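You operate a simulated robot arm through the tools that you are given. There is no shell and no other tool. Be economical: measure what you need, move in short steps, check, and stop when the job is done.

The job below is to be done with a simulated two-armed robot. You get a single attempt, and the scene is never put back.

Task
Tap the toothed element home through the white drift block.
Fine: three to eight blows; no orange band shows under it on the upright spline shaft; the teal mallet and the block go back where they lay. Strike no finger; dent nothing. Put no finger under a foot, plate or element. Set down upright: teal mallet.

The check looks at the end state, three seconds after you hand in, the way a careful person would. Anything else that was tipped, shoved, dropped, spilled or broken makes it a failure.

Robot
Two 7-joint arms with two-finger parallel grippers on one trunk, on a base that drives. Base frame: it is fixed to the floor where the robot stands at the start and does not move with it; the origin is under the middle of the robot, x ahead of it, y to its left, z up; the surface under the hand at the start is at about z = 85. Readings come in cm, degrees, newtons and seconds.
The left shoulder is at the start at [5, 17.7, 115.4], the right one opposite. With the tool pointing down near the work surface each hand reaches from about 22 to 70 cm from the robot's upright axis, wherever it stands, measured 20 degrees to its own side. Places, roughly: toothed element [50, 10, 90]; toothed element top [50, 10, 90]. Payload 3.43 kg a hand.
The tool frame of a hand sits at the grasp point between the pads (the TCP): z along the fingers, y along the line on which they close. The tips reach 3.4 cm beyond it. Largest opening 12.8 cm; finger width 2.4, thickness 1.2; the body of the gripper, 4.8 by 13 cm, starts 9.6 cm behind the TCP.
Orientation is that of the tool frame in the base frame, as [roll, pitch, yaw] about the fixed x, y, z axes, in that order (R = Rz(yaw) Ry(pitch) Rx(roll)). With the fingers straight down and closing along the base's y, the tool's x points along the base's -x, its y along +y and its z along -z.

Tools
- The arms move only by the tool apply_moves. It takes "left_deltas", "right_deltas" or both (then of equal length, played together; a hand with none holds still); each is a list of rows, each an object of numbers (a shift or turn left out is 0, a gripper value left out holds the last): "wx", "wy", "wz": the turn, a rotation vector about the tool's x, y, z in degrees; "dx", "dy", "dz": the shift along the tool's x, y, z in cm; "jaw": the closure, from 0 (fully open) to 1 (shut). In form: [{"wx": .., "wy": .., "wz": .., "dx": .., "dy": .., "dz": .., "jaw": ..}, ...]. A call has 1 to 12 rows; each row is the pose to reach, as a shift and turn from the pose commanded when the call began, along the tool's axes at that moment. Rows are played at 5 a second. More than 5 cm and 8.6 degrees between two rows, or a gripper value outside its range, and nothing of the call is played. A pose out of reach is approached as far as the arm can. The call stops where the force on the tool passes 40 N (or 10 N more than at its start, if that is more) or the arm is blocked; 0.2 s more then pass. The fingers move at their own pace (about 10.8 cm/s each) and stop on an object; they squeeze with about 38 N. The grip force told is the motor's: it shows also when the fingers shut on nothing. Time passes only in rows, and 0.2 s behind the last, so rows that repeat a pose let the fingers close. The reply holds the time, the measured pose of the TCP, the force on the tool along the base axes, the opening and the grip force, in the units named above and with some noise, with the torque about the TCP (base axes, N m) and any sound that the robot's microphone picked up.
- Cameras (640 x 400 px; columns grow to the right, rows downward): "scene" is now at [16.08, 0.7, 131.98]; the picture's right is [0.06, -1.00, 0.00], its down [-0.52, -0.03, -0.86] and it looks along [0.85, 0.05, -0.52] (base axes); focal length 214 px, centre (320, 200). "left" rides on the left gripper at [7.6, 1.1, -16] in its tool frame; the picture's right is [-0.15, 0.99, 0.00], its down [-0.88, -0.13, -0.46] and it looks along [-0.45, -0.07, 0.89] (tool axes); focal length 234 px, centre (320, 200). "right" rides on the right gripper at [7.6, -1.1, -16] in its tool frame; the picture's right is [0.15, 0.99, 0.00], its down [-0.88, 0.13, -0.46] and it looks along [-0.45, 0.07, 0.89] (tool axes); focal length 234 px, centre (320, 200). There is no depth. A picture from a camera that has moved, and an enlarged one, comes with that camera's place and axes in the base frame and with its lens.
- camera(camera): a new picture of that camera. It takes no simulated time.
- raise_lower(by): slides the trunk up (or, below 0, down) by that many cm; the arms and the scene camera ride with it, the base frame stays. It gives what a move gives, with no picture.
- base_move(legs): drives the robot by 1 to 6 legs, each [ahead, turn to the left] in cm and degrees, along the robot's own axes; the way and the turn of a leg run together, so that a leg with both is an arc; at most 150 cm and 180 degrees a leg. The arms and the cameras ride along, it lands a little off, and it stops where it bumps. It gives what a move gives.
- pan_tilt(pan, tilt): turns the head with the scene camera to pan (to the left, within 80 degrees either way) and tilt (down, from -29 to 69), counted from straight ahead of the robot. It gives what a move gives.
- close_up(camera, box): a new picture of the part [left, top, right, bottom] of that camera's present view, enlarged. It takes no simulated time.
- job_done(): hands the job in; it is judged then, once.

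Go step by step. Nothing tells you exact positions but the pictures and the camera data: compare them with the known pose of the tool, close in by small moves and look again before you grip or let go. The budget is 120 turns and 88 pictures, counting those below and the enlarged ones. Unless the task says otherwise, let go and move clear before handing in, and close with one line.

The tools are called after "Request:" as name(argument=value, ...) on one line, values as JSON. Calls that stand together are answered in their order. apply_moves: Moves the arms, as the interface text tells. Its arguments: {"type":"object","properties":{"left_deltas":{"type":"array","items":{"type":"object","properties":{"wx":{"type":"number"},"wy":{"type":"number"},"wz":{"type":"number"},"dx":{"type":"number"},"dy":{"type":"number"},"dz":{"type":"number"},"jaw":{"type":"number"}}}},"right_deltas":{"type":"array","items":{"type":"object","properties":{"wx":{"type":"number"},"wy":{"type":"number"},"wz":{"type":"number"},"dx":{"type":"number"},"dy":{"type":"number"},"dz":{"type":"number"},"jaw":{"type":"number"}}}}},"required":[]} The other tools are called the same way: raise_lower (by) slides the trunk up or down; base_move (legs) drives the base; pan_tilt (pan, tilt) turns the head that bears the scene camera; camera (camera) takes a picture; close_up (camera, box) takes an enlarged picture of a part of a camera's view; job_done () hands the job in.

At the start:

```text
time: 0.0
left_ee_pos: [32.71, 18.02, 116.64]
left_ee_rot: [-179.9, 0.0, -180.0]
left_contact_force: [0.6, -0.2, 0.7]
left_moment: [0.0, 0.01, -0.01]
left_opening: 12.81
left_gripper_force: 0.1
right_ee_pos: [29.48, -7.75, 122.31]
right_ee_rot: [179.9, 0.1, 179.9]
right_contact_force: [-0.2, 0.8, -0.5]
right_moment: [0.01, -0.01, 0.01]
right_opening: 12.79
right_gripper_force: 0.0
trunk travel left (down, up): [-32.5, 7.6]
robot x, y, heading: [0.28, 0.25, 0.0]
head pan, tilt: [3.6, 31.2]
```

scene: 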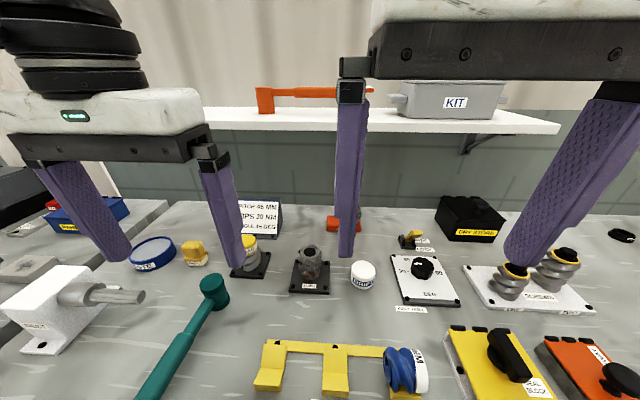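
right: 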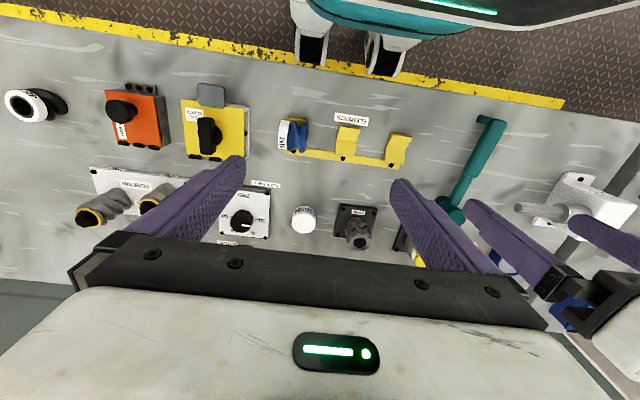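
left: 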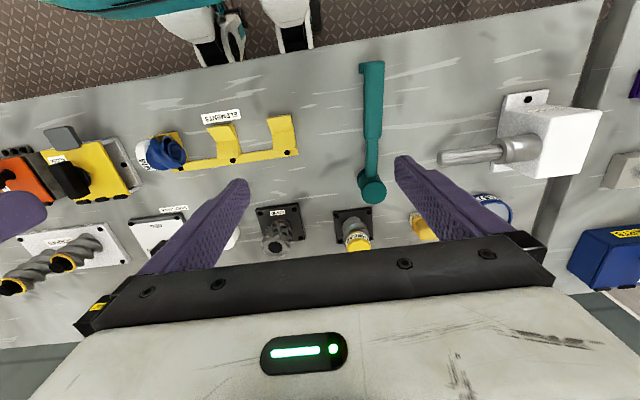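

I see a bench with a teal mallet, several spline shafts and small parts; I'll look closer at the area around [50, 10] first.

Request:
close_up(camera="scene", box=[220, 200, 400, 312])

Request:
close_up(camera="left", box=[200, 160, 440, 310])

Request:
close_up(camera="scene", box=[100, 200, 280, 312])

```text
3.56 times, centred on (310, 256) of scene
camera zoom: at [16.08, 0.7, 131.98], right [0.06, -1.0, 0.0], down [-0.52, -0.03, -0.86], along [0.85, 0.05, -0.52], focal length 763 px, centre (356, 1)
```

zoom: 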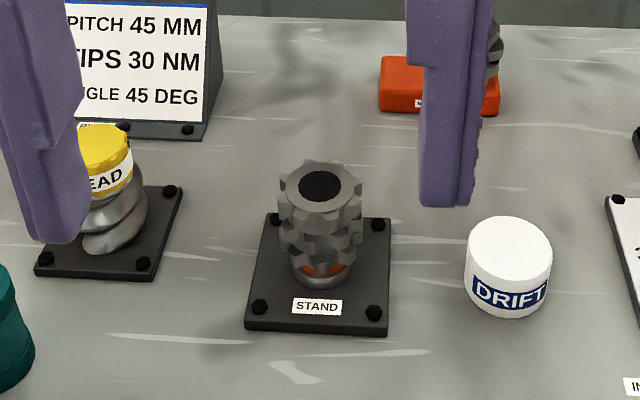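

```text
2.67 times, centred on (320, 235) of left
camera zoom: at [25.03, 19.15, 132.45], right [0.15, 0.99, 0.0], down [0.88, -0.13, 0.46], along [0.45, -0.07, -0.89], focal length 624 px, centre (320, 107)
```

zoom: 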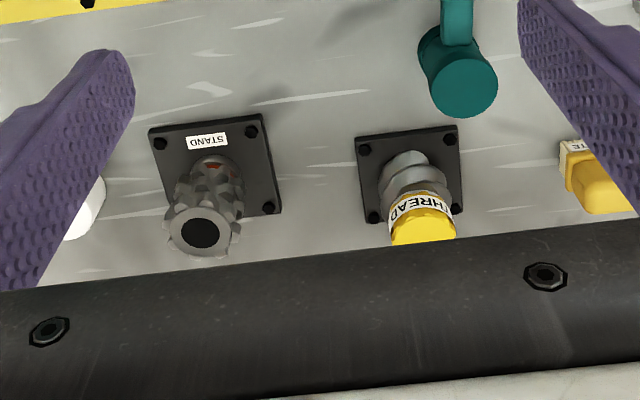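

```text
3.56 times, centred on (190, 256) of scene
camera zoom: at [16.08, 0.7, 131.98], right [0.06, -1.0, 0.0], down [-0.52, -0.03, -0.86], along [0.85, 0.05, -0.52], focal length 763 px, centre (782, 1)
```

zoom: 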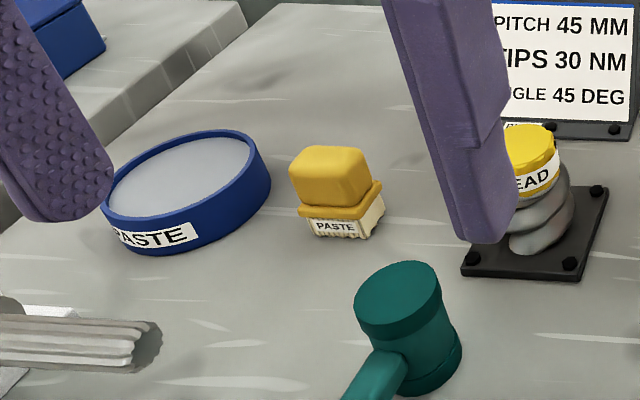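

The toothed element sits on the STAND shaft (top about [54.4, 5.5, 93]), the white DRIFT puck is near [53.5, -8, 89], and the mallet head is near [44.5, 26, 91] with its handle towards the robot. I'll bring both hands nearer, well above everything, for better views.

Request:
apply_moves(left_deltas=[{"dx": 0.3, "dy": 2, "dz": 2}, {"dx": 0.7, "dy": 4, "dz": 4}, {"dx": 1.1, "dy": 6, "dz": 6}, {"dx": 1.4, "dy": 8, "dz": 8}, {"dx": 1.7, "dy": 9.5, "dz": 8.6}], right_deltas=[{"dx": -3, "dz": 2.4}, {"dx": -6, "dz": 4.8}, {"dx": -9, "dz": 7.2}, {"dx": -12, "dz": 9.6}, {"dx": -14, "dy": -0.3, "dz": 12}])

Request:
camera(camera="scene")

Request:
camera(camera="left")

Request:
camera(camera="right")

```text
time: 1.2
left_ee_pos: [31.06, 27.47, 108.13]
left_ee_rot: [-180.0, 0.0, 180.0]
left_contact_force: [-0.2, -0.3, -0.1]
left_moment: [0.0, 0.01, 0.0]
left_opening: 12.77
left_gripper_force: 0.2
right_ee_pos: [43.53, -8.01, 109.84]
right_ee_rot: [180.0, 0.1, -179.9]
right_contact_force: [0.2, -0.1, -0.1]
right_moment: [-0.04, 0.03, 0.01]
right_opening: 12.77
right_gripper_force: 0.0
trunk travel left (down, up): [-32.5, 7.6]
robot x, y, heading: [0.06, 0.03, 0.1]
head pan, tilt: [3.6, 31.2]
```

```text
81 pictures are left
camera scene: at [16.09, 0.7, 131.98], right [0.06, -1.0, 0.0], down [-0.52, -0.03, -0.86], along [0.85, 0.05, -0.52], focal length 214 px, centre (320, 200)
```

scene: 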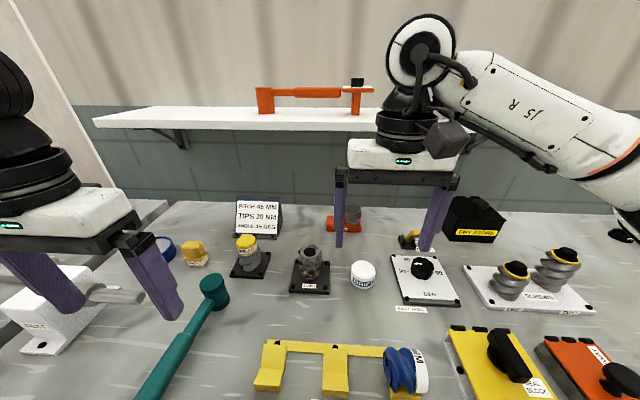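

```text
80 pictures are left
camera left: at [23.5, 28.6, 123.89], right [0.15, 0.99, 0.0], down [0.88, -0.13, 0.46], along [0.45, -0.07, -0.89], focal length 234 px, centre (320, 200)
```

left: 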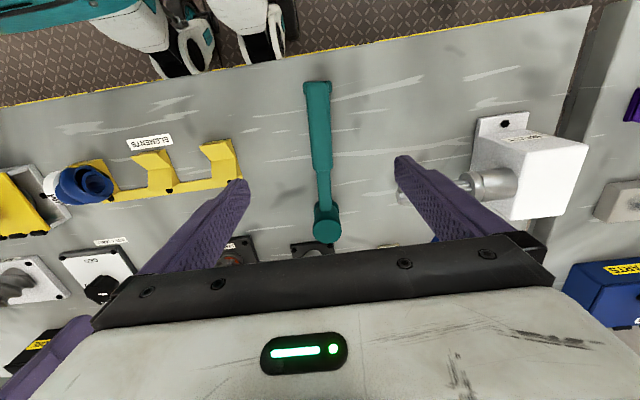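

```text
79 pictures are left
camera right: at [35.95, -9.11, 125.82], right [-0.15, 0.99, 0.0], down [0.88, 0.13, 0.46], along [0.45, 0.07, -0.89], focal length 234 px, centre (320, 200)
```

right: 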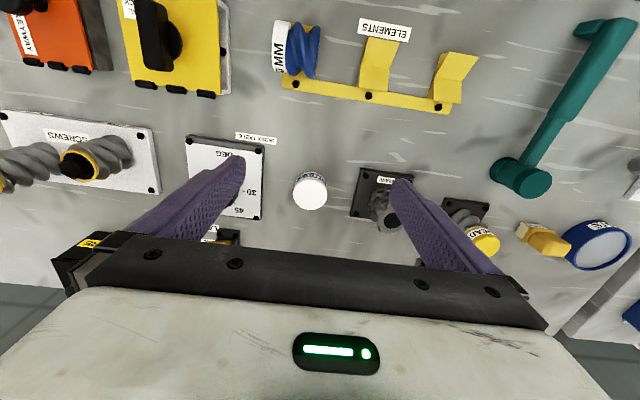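

The hands are clear of the scene view now. I'll enlarge the mallet, element and drift to measure them.

Request:
close_up(camera="scene", box=[110, 260, 270, 400])

Request:
close_up(camera="scene", box=[280, 232, 392, 302])

Request:
close_up(camera="right", box=[270, 150, 430, 250])

Request:
close_up(camera="left", box=[240, 70, 400, 250])

```text
2.86 times, centred on (190, 330) of scene
camera zoom: at [16.09, 0.7, 131.98], right [0.06, -1.0, 0.0], down [-0.52, -0.03, -0.86], along [0.85, 0.05, -0.52], focal length 613 px, centre (691, -171)
```

zoom: 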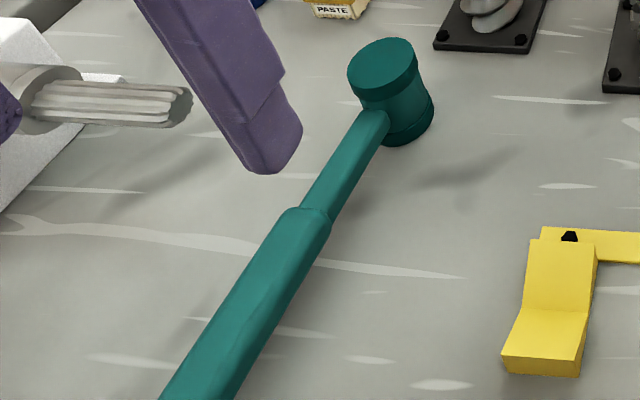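

```text
5.71 times, centred on (336, 267) of scene
camera zoom: at [16.09, 0.7, 131.98], right [0.06, -1.0, 0.0], down [-0.52, -0.03, -0.86], along [0.85, 0.05, -0.52], focal length 1226 px, centre (229, -183)
```

zoom: 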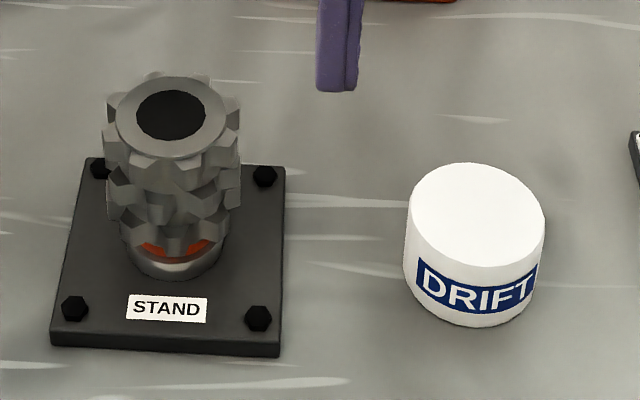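

```text
4.00 times, centred on (350, 200) of right
camera zoom: at [35.95, -9.11, 125.82], right [-0.15, 0.99, 0.0], down [0.88, 0.13, 0.46], along [0.45, 0.07, -0.89], focal length 937 px, centre (200, 200)
```

zoom: 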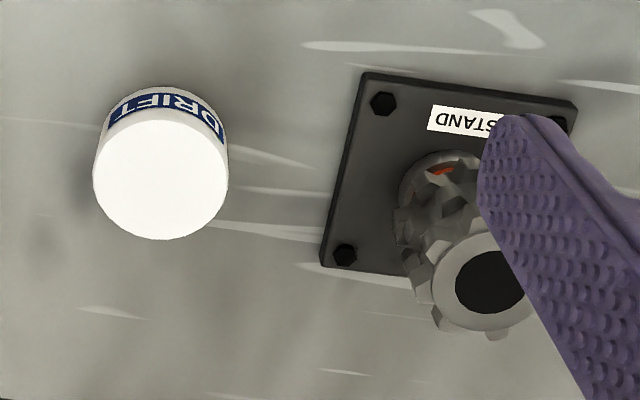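

```text
2.22 times, centred on (320, 160) of left
camera zoom: at [23.5, 28.6, 123.89], right [0.15, 0.99, 0.0], down [0.88, -0.13, 0.46], along [0.45, -0.07, -0.89], focal length 520 px, centre (320, 289)
```

zoom: 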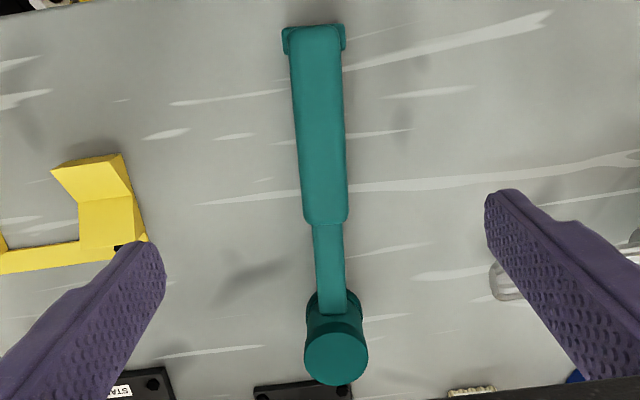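

Estimates: drift centre about [54, -8], 6 cm across, top z ≈ 88.3; element top [54.5, 5.6, 93.3]; mallet head about [45.6, 26.5], neck near [38.5, 27], handle height about 88.3. I'll bring the right hand above the drift with part-closed jaws and look.

Request:
apply_moves(right_deltas=[{"dx": -2.6, "dz": 2.5, "jaw": 0.3}, {"dx": -5.2, "dz": 5.5, "jaw": 0.3}, {"dx": -7.8, "dz": 8.5, "jaw": 0.3}, {"dx": -10.5, "dz": 11.8, "jaw": 0.3}, {"dx": -10.5, "dz": 11.8, "jaw": 0.3}])

Request:
camera(camera="right")

Request:
close_up(camera="scene", box=[280, 200, 440, 300])

```text
time: 2.4
left_ee_pos: [31.15, 27.26, 108.15]
left_ee_rot: [-179.9, 0.0, -180.0]
left_contact_force: [0.0, -0.1, -0.6]
left_moment: [-0.02, 0.01, -0.01]
left_opening: 12.8
left_gripper_force: 0.1
right_ee_pos: [54.33, -7.86, 98.09]
right_ee_rot: [179.8, 0.1, -180.0]
right_contact_force: [-0.1, -0.5, 0.6]
right_moment: [-0.01, 0.01, 0.0]
right_opening: 8.95
right_gripper_force: 0.1
trunk travel left (down, up): [-32.5, 7.6]
robot x, y, heading: [-0.09, 0.31, 0.2]
head pan, tilt: [3.6, 31.2]
```

```text
74 pictures are left
camera right: at [46.72, -9.05, 114.03], right [-0.15, 0.99, 0.0], down [0.88, 0.13, 0.46], along [0.45, 0.07, -0.89], focal length 234 px, centre (320, 200)
```

right: 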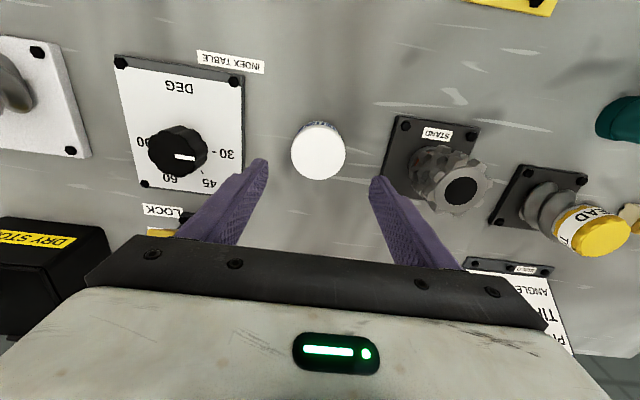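

```text
4.00 times, centred on (360, 250) of scene
camera zoom: at [16.06, 0.69, 131.98], right [0.06, -1.0, 0.0], down [-0.52, -0.03, -0.86], along [0.85, 0.05, -0.52], focal length 858 px, centre (160, 0)
```

zoom: 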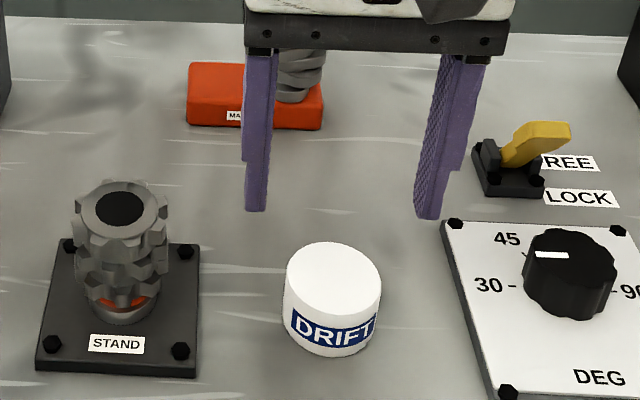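

The drift is at about [53.9, -8.1]; the fingers straddle it along y. I'll descend to z ≈ 89.3, not yet closing.

Request:
apply_moves(right_deltas=[{"dx": 0.4, "dy": -0.2, "dz": 2.5}, {"dx": 0.4, "dy": -0.2, "dz": 5}, {"dx": 0.4, "dy": -0.2, "dz": 7}, {"dx": 0.4, "dy": -0.2, "dz": 8.7}, {"dx": 0.4, "dy": -0.2, "dz": 8.7}])

Request:
camera(camera="right")

Request:
close_up(camera="scene", box=[280, 200, 440, 300])

```text
time: 3.6
left_ee_pos: [31.16, 27.33, 108.1]
left_ee_rot: [-179.7, 0.0, -180.0]
left_contact_force: [-0.6, -0.4, 0.2]
left_moment: [0.01, -0.04, 0.02]
left_opening: 12.82
left_gripper_force: 0.0
right_ee_pos: [53.62, -8.09, 89.61]
right_ee_rot: [179.9, 0.2, -180.0]
right_contact_force: [-0.8, 0.2, -0.4]
right_moment: [0.02, 0.04, 0.03]
right_opening: 8.96
right_gripper_force: 0.0
trunk travel left (down, up): [-32.5, 7.6]
robot x, y, heading: [0.43, -0.06, -0.2]
head pan, tilt: [3.6, 31.2]
```

```text
72 pictures are left
camera right: at [46.12, -9.32, 105.62], right [-0.15, 0.99, 0.0], down [0.88, 0.13, 0.46], along [0.45, 0.07, -0.89], focal length 234 px, centre (320, 200)
```

right: 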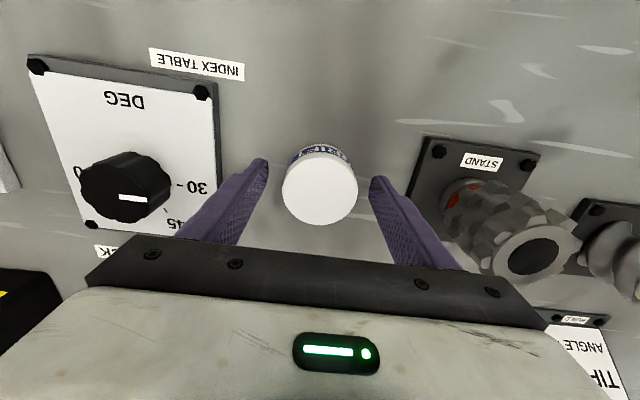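

```text
4.00 times, centred on (360, 250) of scene
camera zoom: at [16.07, 0.7, 131.98], right [0.06, -1.0, 0.0], down [-0.52, -0.03, -0.86], along [0.85, 0.05, -0.52], focal length 858 px, centre (160, 0)
```

zoom: 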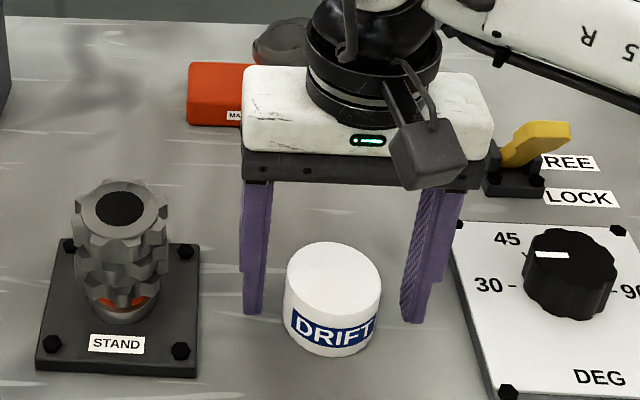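

The fingers flank the drift centred, so I'll close on it where it stands.

Request:
apply_moves(right_deltas=[{"jaw": 0.4}, {"jaw": 0.5}, {"jaw": 0.6}, {"jaw": 0.8}, {"jaw": 0.8}])

Request:
camera(camera="right")

```text
time: 4.8
left_ee_pos: [31.14, 27.46, 108.07]
left_ee_rot: [-179.8, 0.0, 180.0]
left_contact_force: [0.2, 0.3, 0.0]
left_moment: [0.0, 0.02, -0.01]
left_opening: 12.8
left_gripper_force: 0.0
right_ee_pos: [53.75, -8.07, 89.65]
right_ee_rot: [179.9, 0.1, -180.0]
right_contact_force: [0.2, 0.1, -0.3]
right_moment: [0.02, -0.03, -0.02]
right_opening: 5.88
right_gripper_force: 37.9
trunk travel left (down, up): [-32.5, 7.6]
robot x, y, heading: [0.26, 0.07, 0.2]
head pan, tilt: [3.6, 31.2]
```

```text
70 pictures are left
camera right: at [46.12, -9.31, 105.66], right [-0.15, 0.99, 0.0], down [0.88, 0.13, 0.46], along [0.45, 0.07, -0.89], focal length 234 px, centre (320, 200)
```

right: 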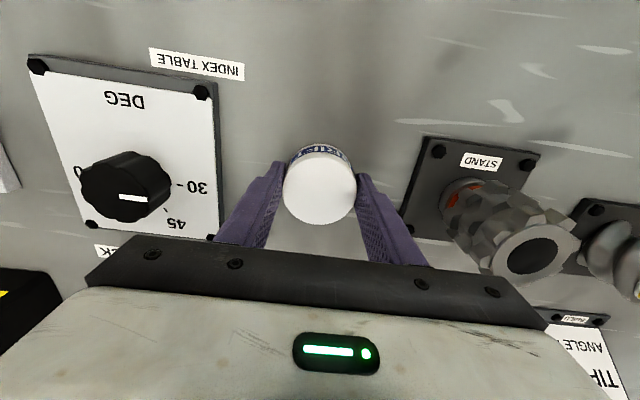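

The drift is gripped (5.9 cm, 38 N). I'll lift it straight up 13 cm and carry it above the element.

Request:
apply_moves(right_deltas=[{"dz": -1}, {"dz": -4}, {"dz": -8}, {"dz": -12}, {"dy": 2, "dz": -13}, {"dx": -0.3, "dy": 6, "dz": -13}, {"dx": -0.6, "dy": 10, "dz": -13}, {"dx": -0.8, "dy": 13, "dz": -13}, {"dx": -0.8, "dy": 13.7, "dz": -13}, {"dx": -0.8, "dy": 13.7, "dz": -13}])

Request:
camera(camera="right")

Request:
close_up(camera="scene", box=[240, 190, 400, 300])

Request:
close_up(camera="left", box=[100, 140, 420, 300])

```text
time: 7.0
left_ee_pos: [31.15, 27.32, 108.11]
left_ee_rot: [-179.8, -0.1, 180.0]
left_contact_force: [0.4, -0.2, 0.2]
left_moment: [-0.02, 0.0, 0.01]
left_opening: 12.81
left_gripper_force: 0.0
right_ee_pos: [54.33, 5.6, 102.68]
right_ee_rot: [179.8, 0.1, 179.9]
right_contact_force: [0.4, -0.7, -2.1]
right_moment: [0.0, -0.01, 0.0]
right_opening: 5.86
right_gripper_force: 38.1
trunk travel left (down, up): [-32.5, 7.6]
robot x, y, heading: [0.15, -0.2, 0.2]
head pan, tilt: [3.6, 31.2]
```

```text
69 pictures are left
camera right: at [46.75, 4.41, 118.64], right [-0.15, 0.99, 0.0], down [0.88, 0.13, 0.46], along [0.45, 0.07, -0.89], focal length 234 px, centre (320, 200)
```

right: 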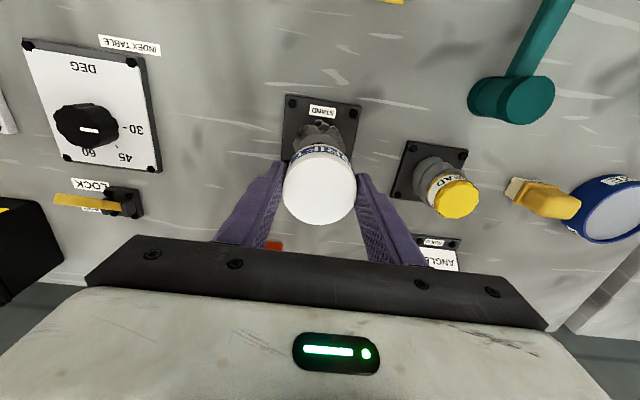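

```text
3.64 times, centred on (320, 245) of scene
camera zoom: at [16.09, 0.7, 131.97], right [0.06, -1.0, 0.0], down [-0.52, -0.03, -0.86], along [0.85, 0.05, -0.52], focal length 780 px, centre (320, 36)
```

zoom: 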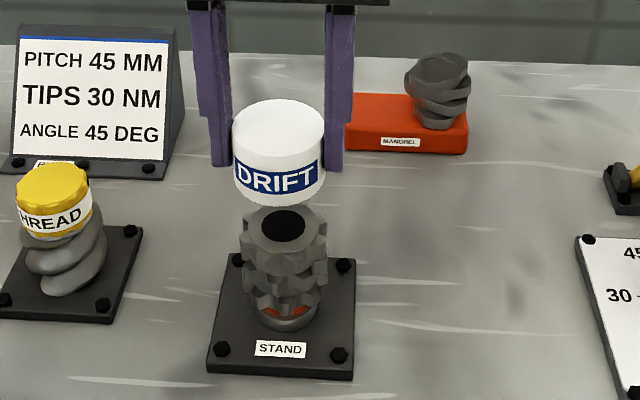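

```text
2.00 times, centred on (260, 220) of left
camera zoom: at [23.5, 28.58, 123.91], right [0.15, 0.99, 0.0], down [0.88, -0.13, 0.46], along [0.45, -0.07, -0.89], focal length 468 px, centre (440, 160)
```

zoom: 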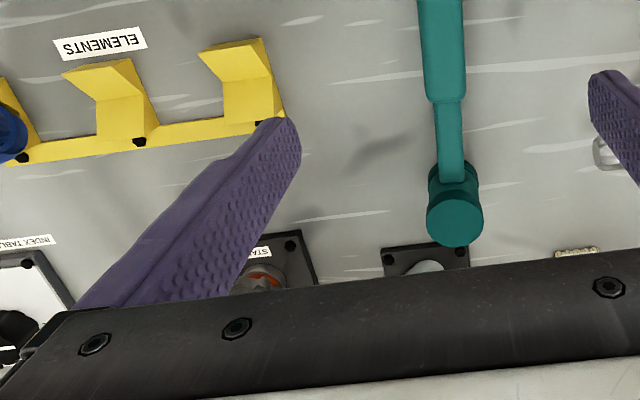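

The drift is held over the element, about 0.3 cm too far in +y. I'll correct that and lower to just above the element.

Request:
apply_moves(right_deltas=[{"dy": -0.3, "dz": 1.5}, {"dy": -0.3, "dz": 3}, {"dy": -0.3, "dz": 4}, {"dy": -0.3, "dz": 4}])

Request:
close_up(camera="scene", box=[260, 220, 360, 300])

```text
time: 8.0
left_ee_pos: [31.09, 27.39, 108.11]
left_ee_rot: [-179.8, 0.0, -180.0]
left_contact_force: [-0.6, 0.1, -0.8]
left_moment: [-0.01, 0.0, -0.01]
left_opening: 12.78
left_gripper_force: 0.0
right_ee_pos: [54.35, 5.37, 98.78]
right_ee_rot: [179.8, 0.2, 180.0]
right_contact_force: [0.5, 1.5, 4.6]
right_moment: [-0.06, 0.01, 0.0]
right_opening: 5.88
right_gripper_force: 37.9
trunk travel left (down, up): [-32.5, 7.6]
robot x, y, heading: [-0.1, -0.43, -0.0]
head pan, tilt: [3.6, 31.2]
```

```text
5.00 times, centred on (310, 260) of scene
camera zoom: at [16.05, 0.71, 131.99], right [0.06, -1.0, 0.0], down [-0.52, -0.03, -0.86], along [0.85, 0.05, -0.52], focal length 1072 px, centre (370, -100)
```

zoom: 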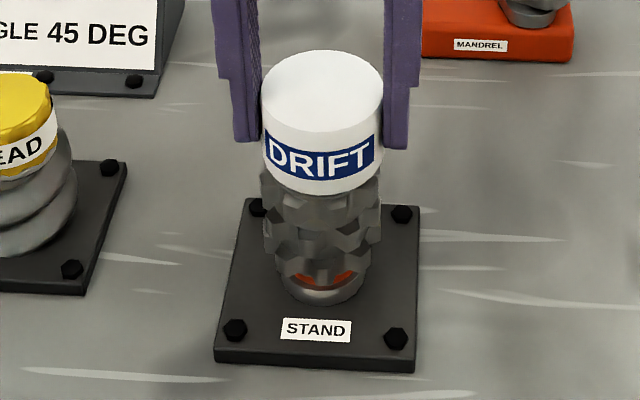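

Light contact (about 6 N) — the drift sits on the element and is centred. I'll release gently and lift clear.

Request:
apply_moves(right_deltas=[{"jaw": 0.52}, {"jaw": 0.45}, {"jaw": 0.35}, {"jaw": 0.3}, {"dz": -2}, {"dz": -5}, {"dz": -9}, {"dz": -12}])

Request:
close_up(camera="scene", box=[260, 220, 360, 300])

Request:
close_up(camera="right", box=[240, 70, 400, 230])

```text
time: 9.8
left_ee_pos: [31.13, 27.43, 108.02]
left_ee_rot: [-179.8, 0.0, -180.0]
left_contact_force: [0.9, -0.4, -0.5]
left_moment: [0.03, -0.01, -0.01]
left_opening: 12.79
left_gripper_force: 0.0
right_ee_pos: [54.27, 5.2, 110.62]
right_ee_rot: [179.9, 0.2, -179.9]
right_contact_force: [0.3, -0.3, 0.4]
right_moment: [0.01, 0.0, -0.02]
right_opening: 8.98
right_gripper_force: 0.1
trunk travel left (down, up): [-32.5, 7.6]
robot x, y, heading: [0.21, -0.21, -0.2]
head pan, tilt: [3.6, 31.2]
```

```text
5.00 times, centred on (310, 260) of scene
camera zoom: at [16.05, 0.72, 131.98], right [0.06, -1.0, 0.0], down [-0.52, -0.03, -0.86], along [0.85, 0.05, -0.52], focal length 1072 px, centre (370, -100)
```

zoom: 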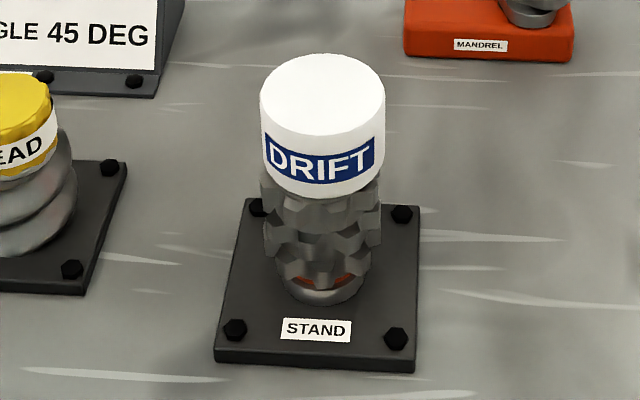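

```text
2.50 times, centred on (320, 150) of right
camera zoom: at [46.57, 3.97, 126.63], right [-0.15, 0.99, 0.0], down [0.88, 0.13, 0.46], along [0.45, 0.07, -0.89], focal length 585 px, centre (320, 325)
```

zoom: 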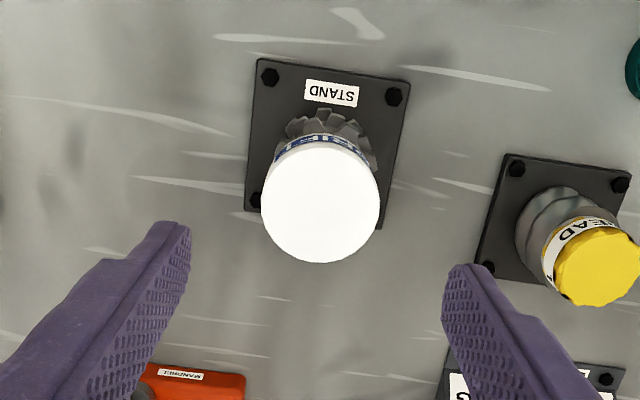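

The drift is stable on the element near [54.3, 5.2]. I'll retract the right hand to its side and bring the left hand above the mallet's neck, turned to the handle's direction.

Request:
apply_moves(right_deltas=[{"dx": 1, "dy": -4, "dz": -1}, {"dx": 3, "dy": -8, "dz": -1}, {"dx": 5, "dy": -12, "dz": -1}, {"dx": 8, "dy": -16, "dz": -1}, {"dx": 10, "dy": -20, "dz": -1}, {"dx": 12, "dy": -24, "dz": -1}], left_deltas=[{"dx": -1.5, "dz": 1, "wz": 2, "jaw": 0.45}, {"dx": -3, "dz": 3, "wz": 4.3, "jaw": 0.45}, {"dx": -4.5, "dy": -0.2, "dz": 5, "wz": 4.3, "jaw": 0.45}, {"dx": -6, "dy": -0.4, "dz": 7.5, "wz": 4.3, "jaw": 0.45}, {"dx": -7.4, "dy": -0.5, "dz": 10, "wz": 4.3, "jaw": 0.45}, {"dx": -7.4, "dy": -0.5, "dz": 10, "wz": 4.3, "jaw": 0.45}])

Request:
camera(camera="left")

Request:
close_up(camera="scene", box=[110, 220, 270, 400])

```text
time: 11.2
left_ee_pos: [38.3, 26.69, 97.94]
left_ee_rot: [-179.9, 0.0, 175.6]
left_contact_force: [-0.9, -0.4, 0.9]
left_moment: [-0.01, -0.01, -0.04]
left_opening: 7.04
left_gripper_force: 0.0
right_ee_pos: [42.33, -18.96, 111.95]
right_ee_rot: [179.8, 0.1, 180.0]
right_contact_force: [-0.4, -0.8, 0.6]
right_moment: [0.02, -0.02, -0.02]
right_opening: 8.93
right_gripper_force: 0.1
trunk travel left (down, up): [-32.5, 7.6]
robot x, y, heading: [0.25, 0.53, -0.0]
head pan, tilt: [3.6, 31.2]
```

```text
63 pictures are left
camera left: at [30.77, 28.52, 113.77], right [0.22, 0.98, 0.0], down [0.87, -0.2, 0.46], along [0.44, -0.1, -0.89], focal length 234 px, centre (320, 200)
```

left: 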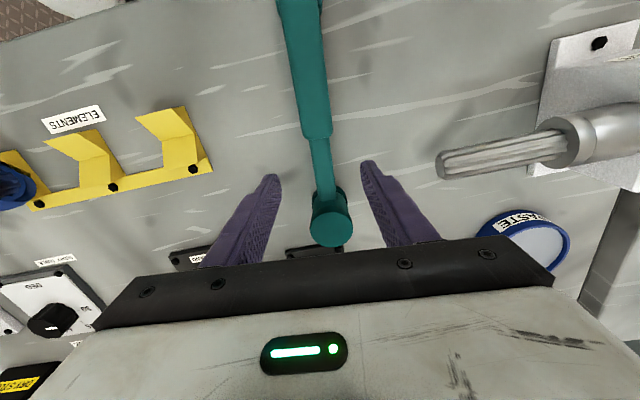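

```text
2.22 times, centred on (190, 310) of scene
camera zoom: at [16.02, 0.61, 131.99], right [0.06, -1.0, 0.0], down [-0.52, -0.03, -0.86], along [0.85, 0.05, -0.52], focal length 477 px, centre (609, -44)
```

zoom: 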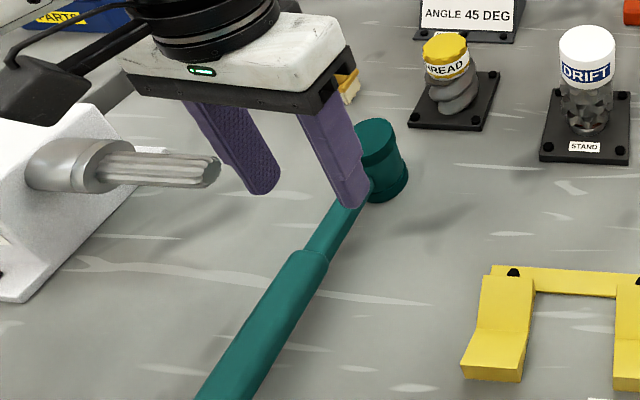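

The neck is at about [38.5, 27.0], aligned with the hand; I'll nudge +0.2 in y and descend to z ≈ 89.4.

Request:
apply_moves(left_deltas=[{"dy": 0.2, "dz": 2.5}, {"dy": 0.2, "dz": 5}, {"dy": 0.2, "dz": 7}, {"dy": 0.2, "dz": 8.5}, {"dy": 0.2, "dz": 8.5}])

Request:
camera(camera="left")

Request:
close_up(camera="scene", box=[110, 220, 270, 400])

```text
time: 12.4
left_ee_pos: [38.24, 27.17, 89.35]
left_ee_rot: [-179.8, 0.1, 175.7]
left_contact_force: [0.2, 0.6, 0.3]
left_moment: [-0.01, 0.02, 0.02]
left_opening: 7.05
left_gripper_force: 0.0
right_ee_pos: [42.46, -18.76, 111.97]
right_ee_rot: [179.9, 0.1, 180.0]
right_contact_force: [1.0, -0.8, 1.3]
right_moment: [-0.03, -0.03, 0.01]
right_opening: 8.96
right_gripper_force: 0.0
trunk travel left (down, up): [-32.5, 7.6]
robot x, y, heading: [-0.05, -0.1, -0.0]
head pan, tilt: [3.6, 31.2]
```

```text
61 pictures are left
camera left: at [30.68, 28.94, 105.19], right [0.22, 0.98, 0.0], down [0.87, -0.2, 0.46], along [0.44, -0.1, -0.89], focal length 234 px, centre (320, 200)
```

left: 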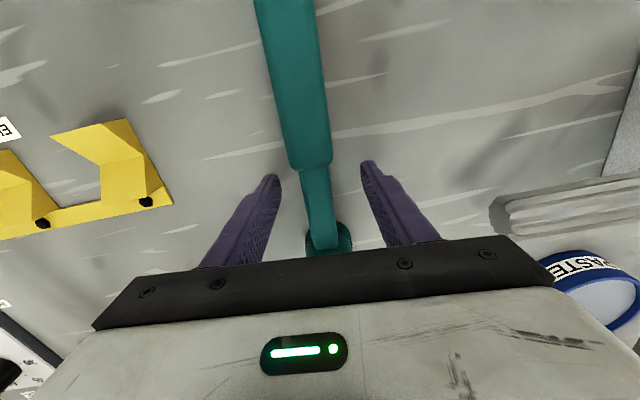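

```text
2.22 times, centred on (190, 310) of scene
camera zoom: at [16.08, 0.69, 131.98], right [0.06, -1.0, 0.0], down [-0.52, -0.03, -0.86], along [0.85, 0.05, -0.52], focal length 477 px, centre (609, -44)
```

zoom: 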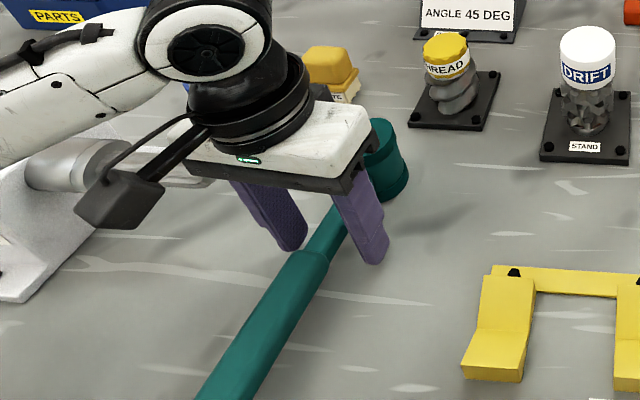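

The neck lies centred between the fingers; closing gently.

Request:
apply_moves(left_deltas=[{"jaw": 0.6}, {"jaw": 0.75}, {"jaw": 0.9}, {"jaw": 1.0}, {"jaw": 1.0}])

Request:
camera(camera="left")

```text
time: 13.6
left_ee_pos: [38.23, 27.19, 89.41]
left_ee_rot: [-179.8, 0.0, 175.7]
left_contact_force: [-0.4, -2.8, 0.4]
left_moment: [-0.02, 0.01, -0.02]
left_opening: 2.16
left_gripper_force: 37.4
right_ee_pos: [42.47, -18.89, 111.96]
right_ee_rot: [179.8, 0.1, -179.9]
right_contact_force: [0.3, 0.0, 0.5]
right_moment: [-0.03, 0.0, -0.01]
right_opening: 8.96
right_gripper_force: 0.0
trunk travel left (down, up): [-32.5, 7.6]
robot x, y, heading: [-0.02, -0.14, -0.0]
head pan, tilt: [3.6, 31.2]
```

```text
59 pictures are left
camera left: at [30.68, 28.92, 105.21], right [0.22, 0.98, 0.0], down [0.87, -0.2, 0.46], along [0.44, -0.1, -0.89], focal length 234 px, centre (320, 200)
```

left: 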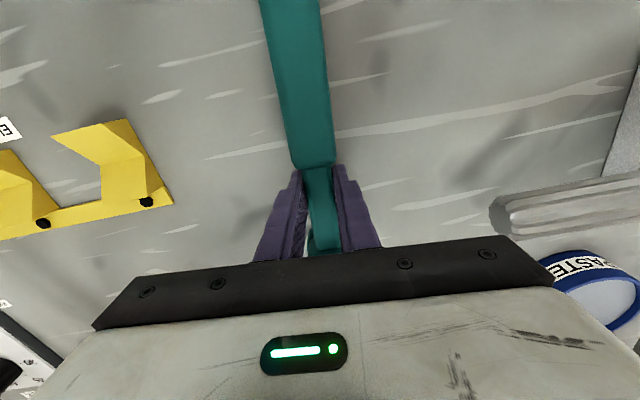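

The mallet is gripped (2.16 cm, 37 N). I'll lift a little and check for droop.

Request:
apply_moves(left_deltas=[{"dz": -0.5}, {"dz": -1.5}, {"dz": -3}, {"dz": -4.5}, {"dz": -6}, {"dz": -6}])

Request:
close_up(camera="scene", box=[80, 200, 280, 400])

Request:
camera(camera="left")

```text
time: 15.0
left_ee_pos: [38.4, 27.19, 95.44]
left_ee_rot: [-179.8, 0.1, 175.7]
left_contact_force: [-0.1, -0.4, -3.0]
left_moment: [0.0, 0.07, 0.0]
left_opening: 2.18
left_gripper_force: 37.8
right_ee_pos: [42.44, -18.87, 111.95]
right_ee_rot: [179.9, 0.0, 180.0]
right_contact_force: [-0.2, -0.4, -0.1]
right_moment: [-0.02, 0.0, 0.0]
right_opening: 8.97
right_gripper_force: 0.1
trunk travel left (down, up): [-32.5, 7.6]
robot x, y, heading: [0.2, 0.01, 0.1]
head pan, tilt: [3.6, 31.2]
```

```text
2.00 times, centred on (180, 300) of scene
camera zoom: at [16.1, 0.72, 131.97], right [0.06, -1.0, 0.0], down [-0.52, -0.03, -0.86], along [0.85, 0.05, -0.52], focal length 429 px, centre (600, 0)
```

zoom: 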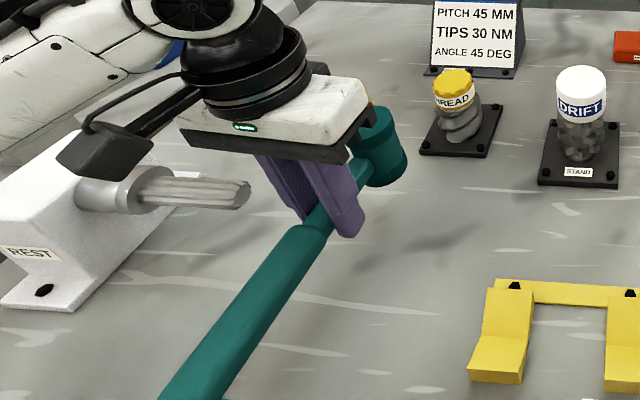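

```text
57 pictures are left
camera left: at [30.89, 28.9, 111.32], right [0.22, 0.98, 0.0], down [0.87, -0.2, 0.46], along [0.44, -0.1, -0.89], focal length 234 px, centre (320, 200)
```

left: 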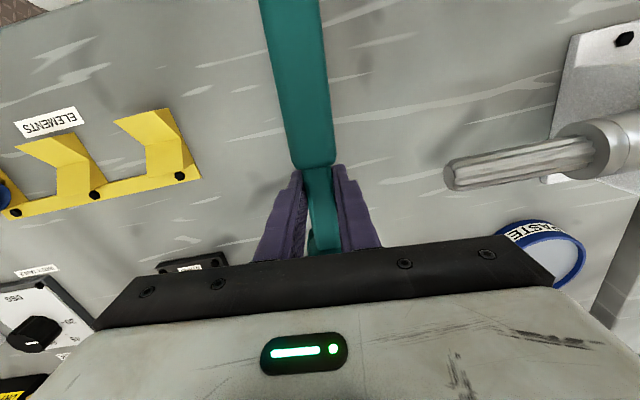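

The mallet is held level. I'll raise it and carry it so that the head is above the drift at z ≈ 110 (hand near [46.9, 5.95]).

Request:
apply_moves(left_deltas=[{"dz": -4}, {"dz": -8}, {"dz": -12}, {"dx": -1, "dy": -2, "dz": -14.6}, {"dx": -3, "dy": -6, "dz": -14.6}, {"dx": -5, "dy": -10, "dz": -14.6}, {"dx": -7, "dy": -14, "dz": -14.6}, {"dx": -8.9, "dy": -18, "dz": -14.6}, {"dx": -10.16, "dy": -20.5, "dz": -14.6}, {"dx": -10.16, "dy": -20.5, "dz": -14.6}])

Request:
close_up(camera="scene", box=[200, 130, 400, 310])

Request:
camera(camera="left")

Request:
camera(camera="right")

```text
time: 17.2
left_ee_pos: [46.75, 5.82, 109.91]
left_ee_rot: [-179.8, -0.1, 175.7]
left_contact_force: [0.1, 0.2, -4.2]
left_moment: [-0.03, 0.04, -0.01]
left_opening: 2.14
left_gripper_force: 38.1
right_ee_pos: [42.4, -18.86, 111.91]
right_ee_rot: [179.9, 0.2, -180.0]
right_contact_force: [0.3, -0.9, 0.2]
right_moment: [0.0, -0.01, -0.02]
right_opening: 8.95
right_gripper_force: 0.1
trunk travel left (down, up): [-32.5, 7.6]
robot x, y, heading: [-0.09, 0.3, -0.1]
head pan, tilt: [3.6, 31.2]
```

```text
2.22 times, centred on (300, 220) of scene
camera zoom: at [16.1, 0.73, 131.97], right [0.06, -1.0, 0.0], down [-0.52, -0.03, -0.86], along [0.85, 0.05, -0.52], focal length 477 px, centre (364, 156)
```

zoom: 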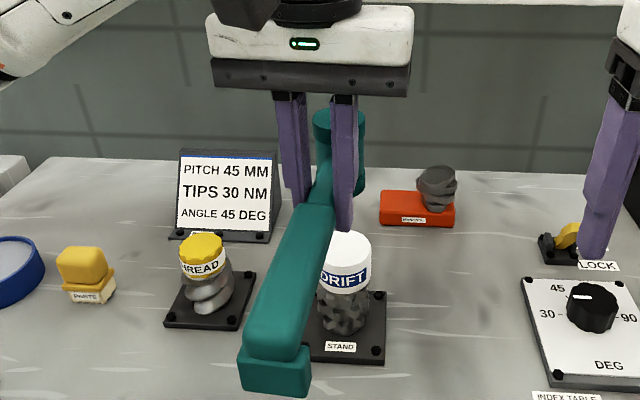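

```text
55 pictures are left
camera left: at [39.24, 7.6, 125.78], right [0.22, 0.98, 0.0], down [0.87, -0.19, 0.46], along [0.44, -0.1, -0.89], focal length 234 px, centre (320, 200)
```

left: 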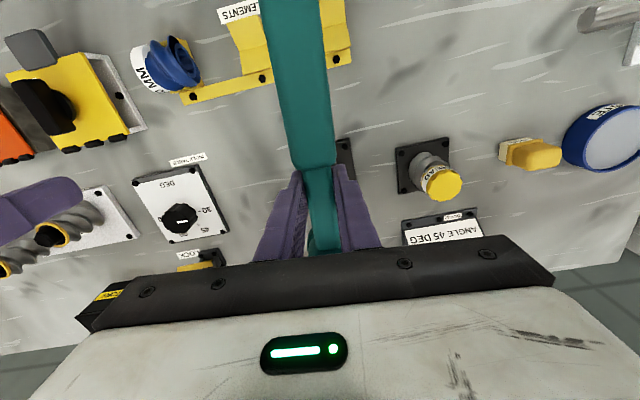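

```text
54 pictures are left
camera right: at [34.79, -19.96, 127.95], right [-0.15, 0.99, 0.0], down [0.88, 0.13, 0.46], along [0.45, 0.07, -0.89], focal length 234 px, centre (320, 200)
```

right: 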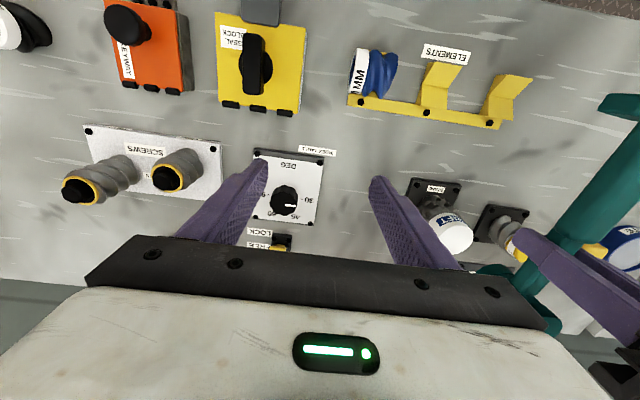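

The mallet head is over the drift, fingers well clear behind (about 7 cm) and above it. I'll give a first moderate blow and rise again.

Request:
apply_moves(left_deltas=[{"dz": 3}, {"dz": 5.5}, {"dz": 8.2}, {"dz": 9.2}, {"dz": 5}, {"dz": 2}])

Request:
camera(camera="scene")

```text
time: 18.6
left_ee_pos: [47.19, 5.84, 108.16]
left_ee_rot: [180.0, -0.1, 175.7]
left_contact_force: [-0.1, 0.7, -2.4]
left_moment: [0.0, 0.07, 0.02]
left_opening: 2.15
left_gripper_force: 37.9
right_ee_pos: [42.48, -18.87, 111.94]
right_ee_rot: [179.8, 0.0, -180.0]
right_contact_force: [-0.5, 0.2, -0.4]
right_moment: [0.0, 0.01, 0.01]
right_opening: 8.98
right_gripper_force: 0.0
trunk travel left (down, up): [-32.5, 7.6]
robot x, y, heading: [0.15, 0.19, 0.3]
head pan, tilt: [3.6, 31.2]
```

```text
53 pictures are left
camera scene: at [16.1, 0.7, 131.96], right [0.06, -1.0, 0.0], down [-0.52, -0.03, -0.86], along [0.85, 0.05, -0.52], focal length 214 px, centre (320, 200)
```

scene: 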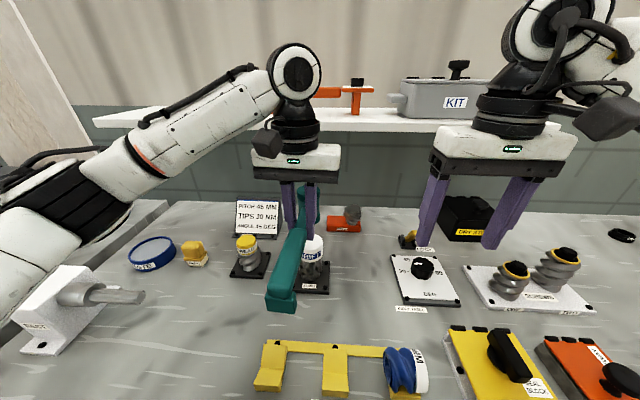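

No sound was reported, so I may have stopped short; I'll look at the drift before striking deeper.

Request:
close_up(camera="scene", box=[260, 220, 360, 300])

Request:
close_up(camera="right", box=[390, 150, 550, 310])

```text
5.00 times, centred on (310, 260) of scene
camera zoom: at [16.1, 0.7, 131.96], right [0.06, -1.0, 0.0], down [-0.52, -0.03, -0.86], along [0.85, 0.05, -0.52], focal length 1072 px, centre (370, -100)
```

zoom: 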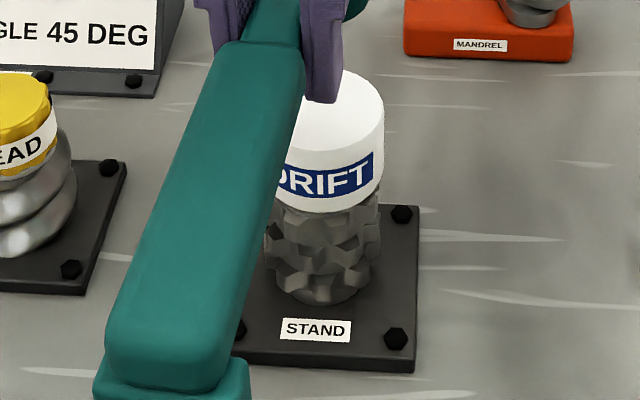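

```text
2.50 times, centred on (470, 230) of right
camera zoom: at [34.79, -19.99, 127.93], right [-0.15, 0.99, 0.0], down [0.88, 0.13, 0.46], along [0.45, 0.07, -0.89], focal length 585 px, centre (-55, 125)
```

zoom: 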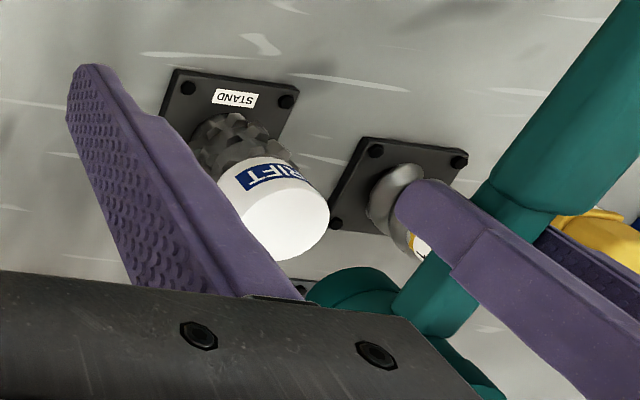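

The first blow did land: the drift and element went down about 0.9 cm and the orange band is nearly gone. I'll give a second, similar blow, slightly deeper.

Request:
apply_moves(left_deltas=[{"dz": 2}, {"dz": 4.4}, {"dz": 6.8}, {"dz": 7.7}, {"dz": 4}, {"dz": 0}])

Request:
close_up(camera="scene", box=[260, 220, 360, 300])

```text
time: 20.0
left_ee_pos: [46.98, 6.19, 108.0]
left_ee_rot: [-179.8, 0.0, 175.7]
left_contact_force: [-0.8, -0.1, -2.9]
left_moment: [0.01, 0.07, 0.0]
left_opening: 2.15
left_gripper_force: 38.4
right_ee_pos: [42.36, -18.84, 111.97]
right_ee_rot: [179.7, 0.1, 180.0]
right_contact_force: [-0.2, 0.5, -1.2]
right_moment: [0.01, 0.03, 0.0]
right_opening: 8.97
right_gripper_force: 0.2
trunk travel left (down, up): [-32.5, 7.6]
robot x, y, heading: [0.06, 0.47, -0.1]
head pan, tilt: [3.6, 31.2]
```

```text
5.00 times, centred on (310, 260) of scene
camera zoom: at [16.1, 0.67, 131.96], right [0.06, -1.0, 0.0], down [-0.52, -0.03, -0.86], along [0.85, 0.05, -0.52], focal length 1072 px, centre (370, -100)
```

zoom: 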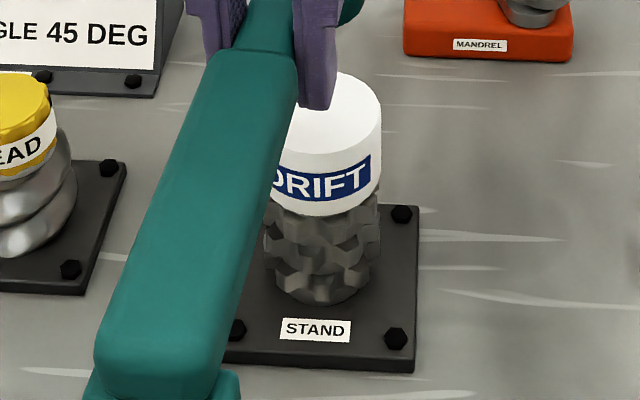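

The second blow sank it a bit more, and the drift stays well seated. Third blow, a touch deeper.

Request:
apply_moves(left_deltas=[{"dz": 2.2}, {"dz": 4.8}, {"dz": 7.4}, {"dz": 8.4}, {"dz": 4}, {"dz": 0}])

Request:
close_up(camera="scene", box=[260, 220, 360, 300])

```text
time: 21.4
left_ee_pos: [47.08, 6.07, 107.77]
left_ee_rot: [-179.8, -0.2, 175.6]
left_contact_force: [0.2, 0.1, -4.3]
left_moment: [-0.03, 0.05, -0.01]
left_opening: 2.16
left_gripper_force: 38.4
right_ee_pos: [42.28, -18.88, 112.04]
right_ee_rot: [179.9, 0.2, 180.0]
right_contact_force: [0.2, -0.2, 0.0]
right_moment: [-0.02, 0.02, 0.01]
right_opening: 8.95
right_gripper_force: 0.2
trunk travel left (down, up): [-32.5, 7.6]
robot x, y, heading: [-0.24, -0.44, 0.1]
head pan, tilt: [3.6, 31.2]
```

```text
5.00 times, centred on (310, 260) of scene
camera zoom: at [16.12, 0.68, 131.95], right [0.06, -1.0, 0.0], down [-0.52, -0.03, -0.86], along [0.85, 0.05, -0.52], focal length 1072 px, centre (370, -100)
```

zoom: 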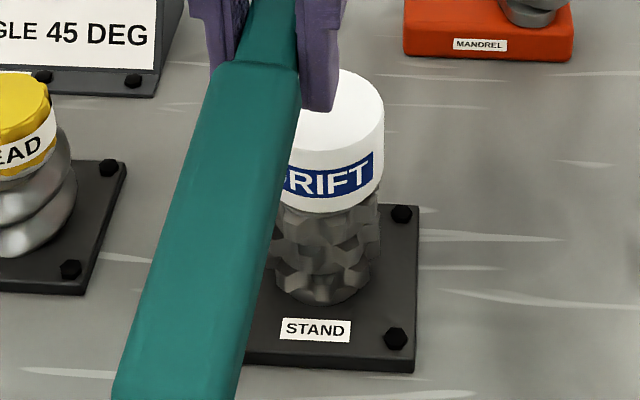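

The handle now seems to hang differently in the grip; I'll look at the whole picture before going on.

Request:
close_up(camera="scene", box=[200, 130, 400, 310])

Request:
camera(camera="right")

Request:
camera(camera="left")

```text
2.22 times, centred on (300, 220) of scene
camera zoom: at [16.12, 0.68, 131.95], right [0.06, -1.0, 0.0], down [-0.52, -0.03, -0.86], along [0.85, 0.05, -0.52], focal length 477 px, centre (364, 156)
```

zoom: 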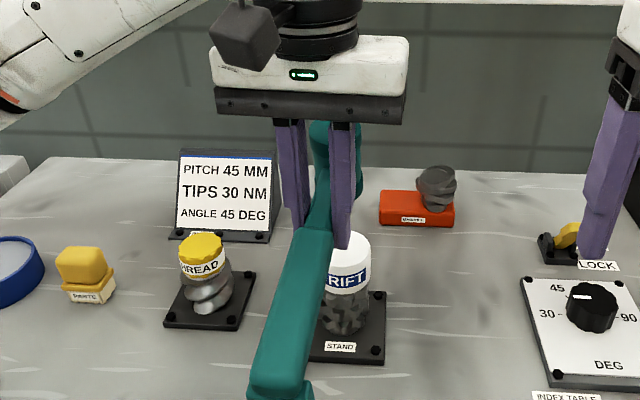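

```text
47 pictures are left
camera right: at [34.81, -20.01, 127.92], right [-0.15, 0.99, 0.0], down [0.88, 0.13, 0.46], along [0.45, 0.07, -0.89], focal length 234 px, centre (320, 200)
```

right: 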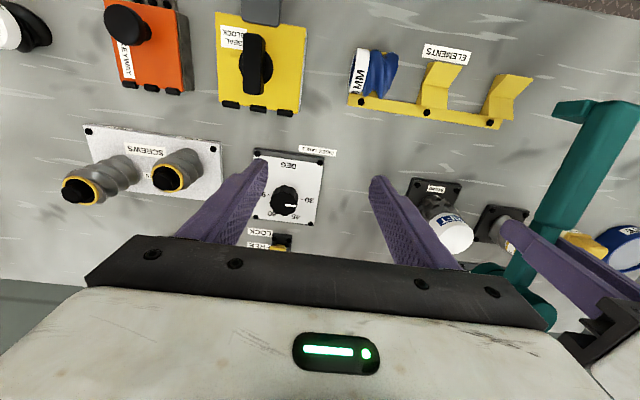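

```text
46 pictures are left
camera left: at [39.59, 7.8, 123.61], right [0.22, 0.98, 0.0], down [0.87, -0.2, 0.45], along [0.44, -0.1, -0.89], focal length 234 px, centre (320, 200)
```

left: 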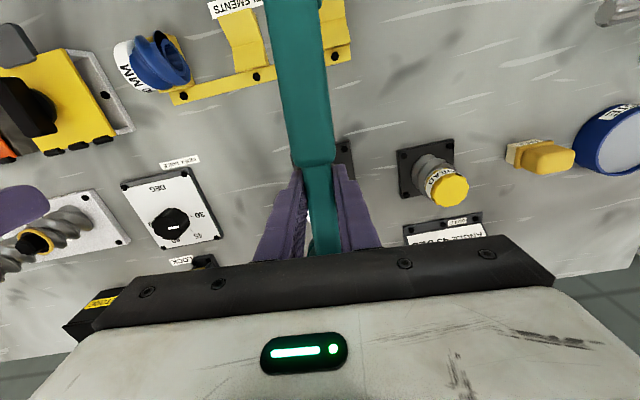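

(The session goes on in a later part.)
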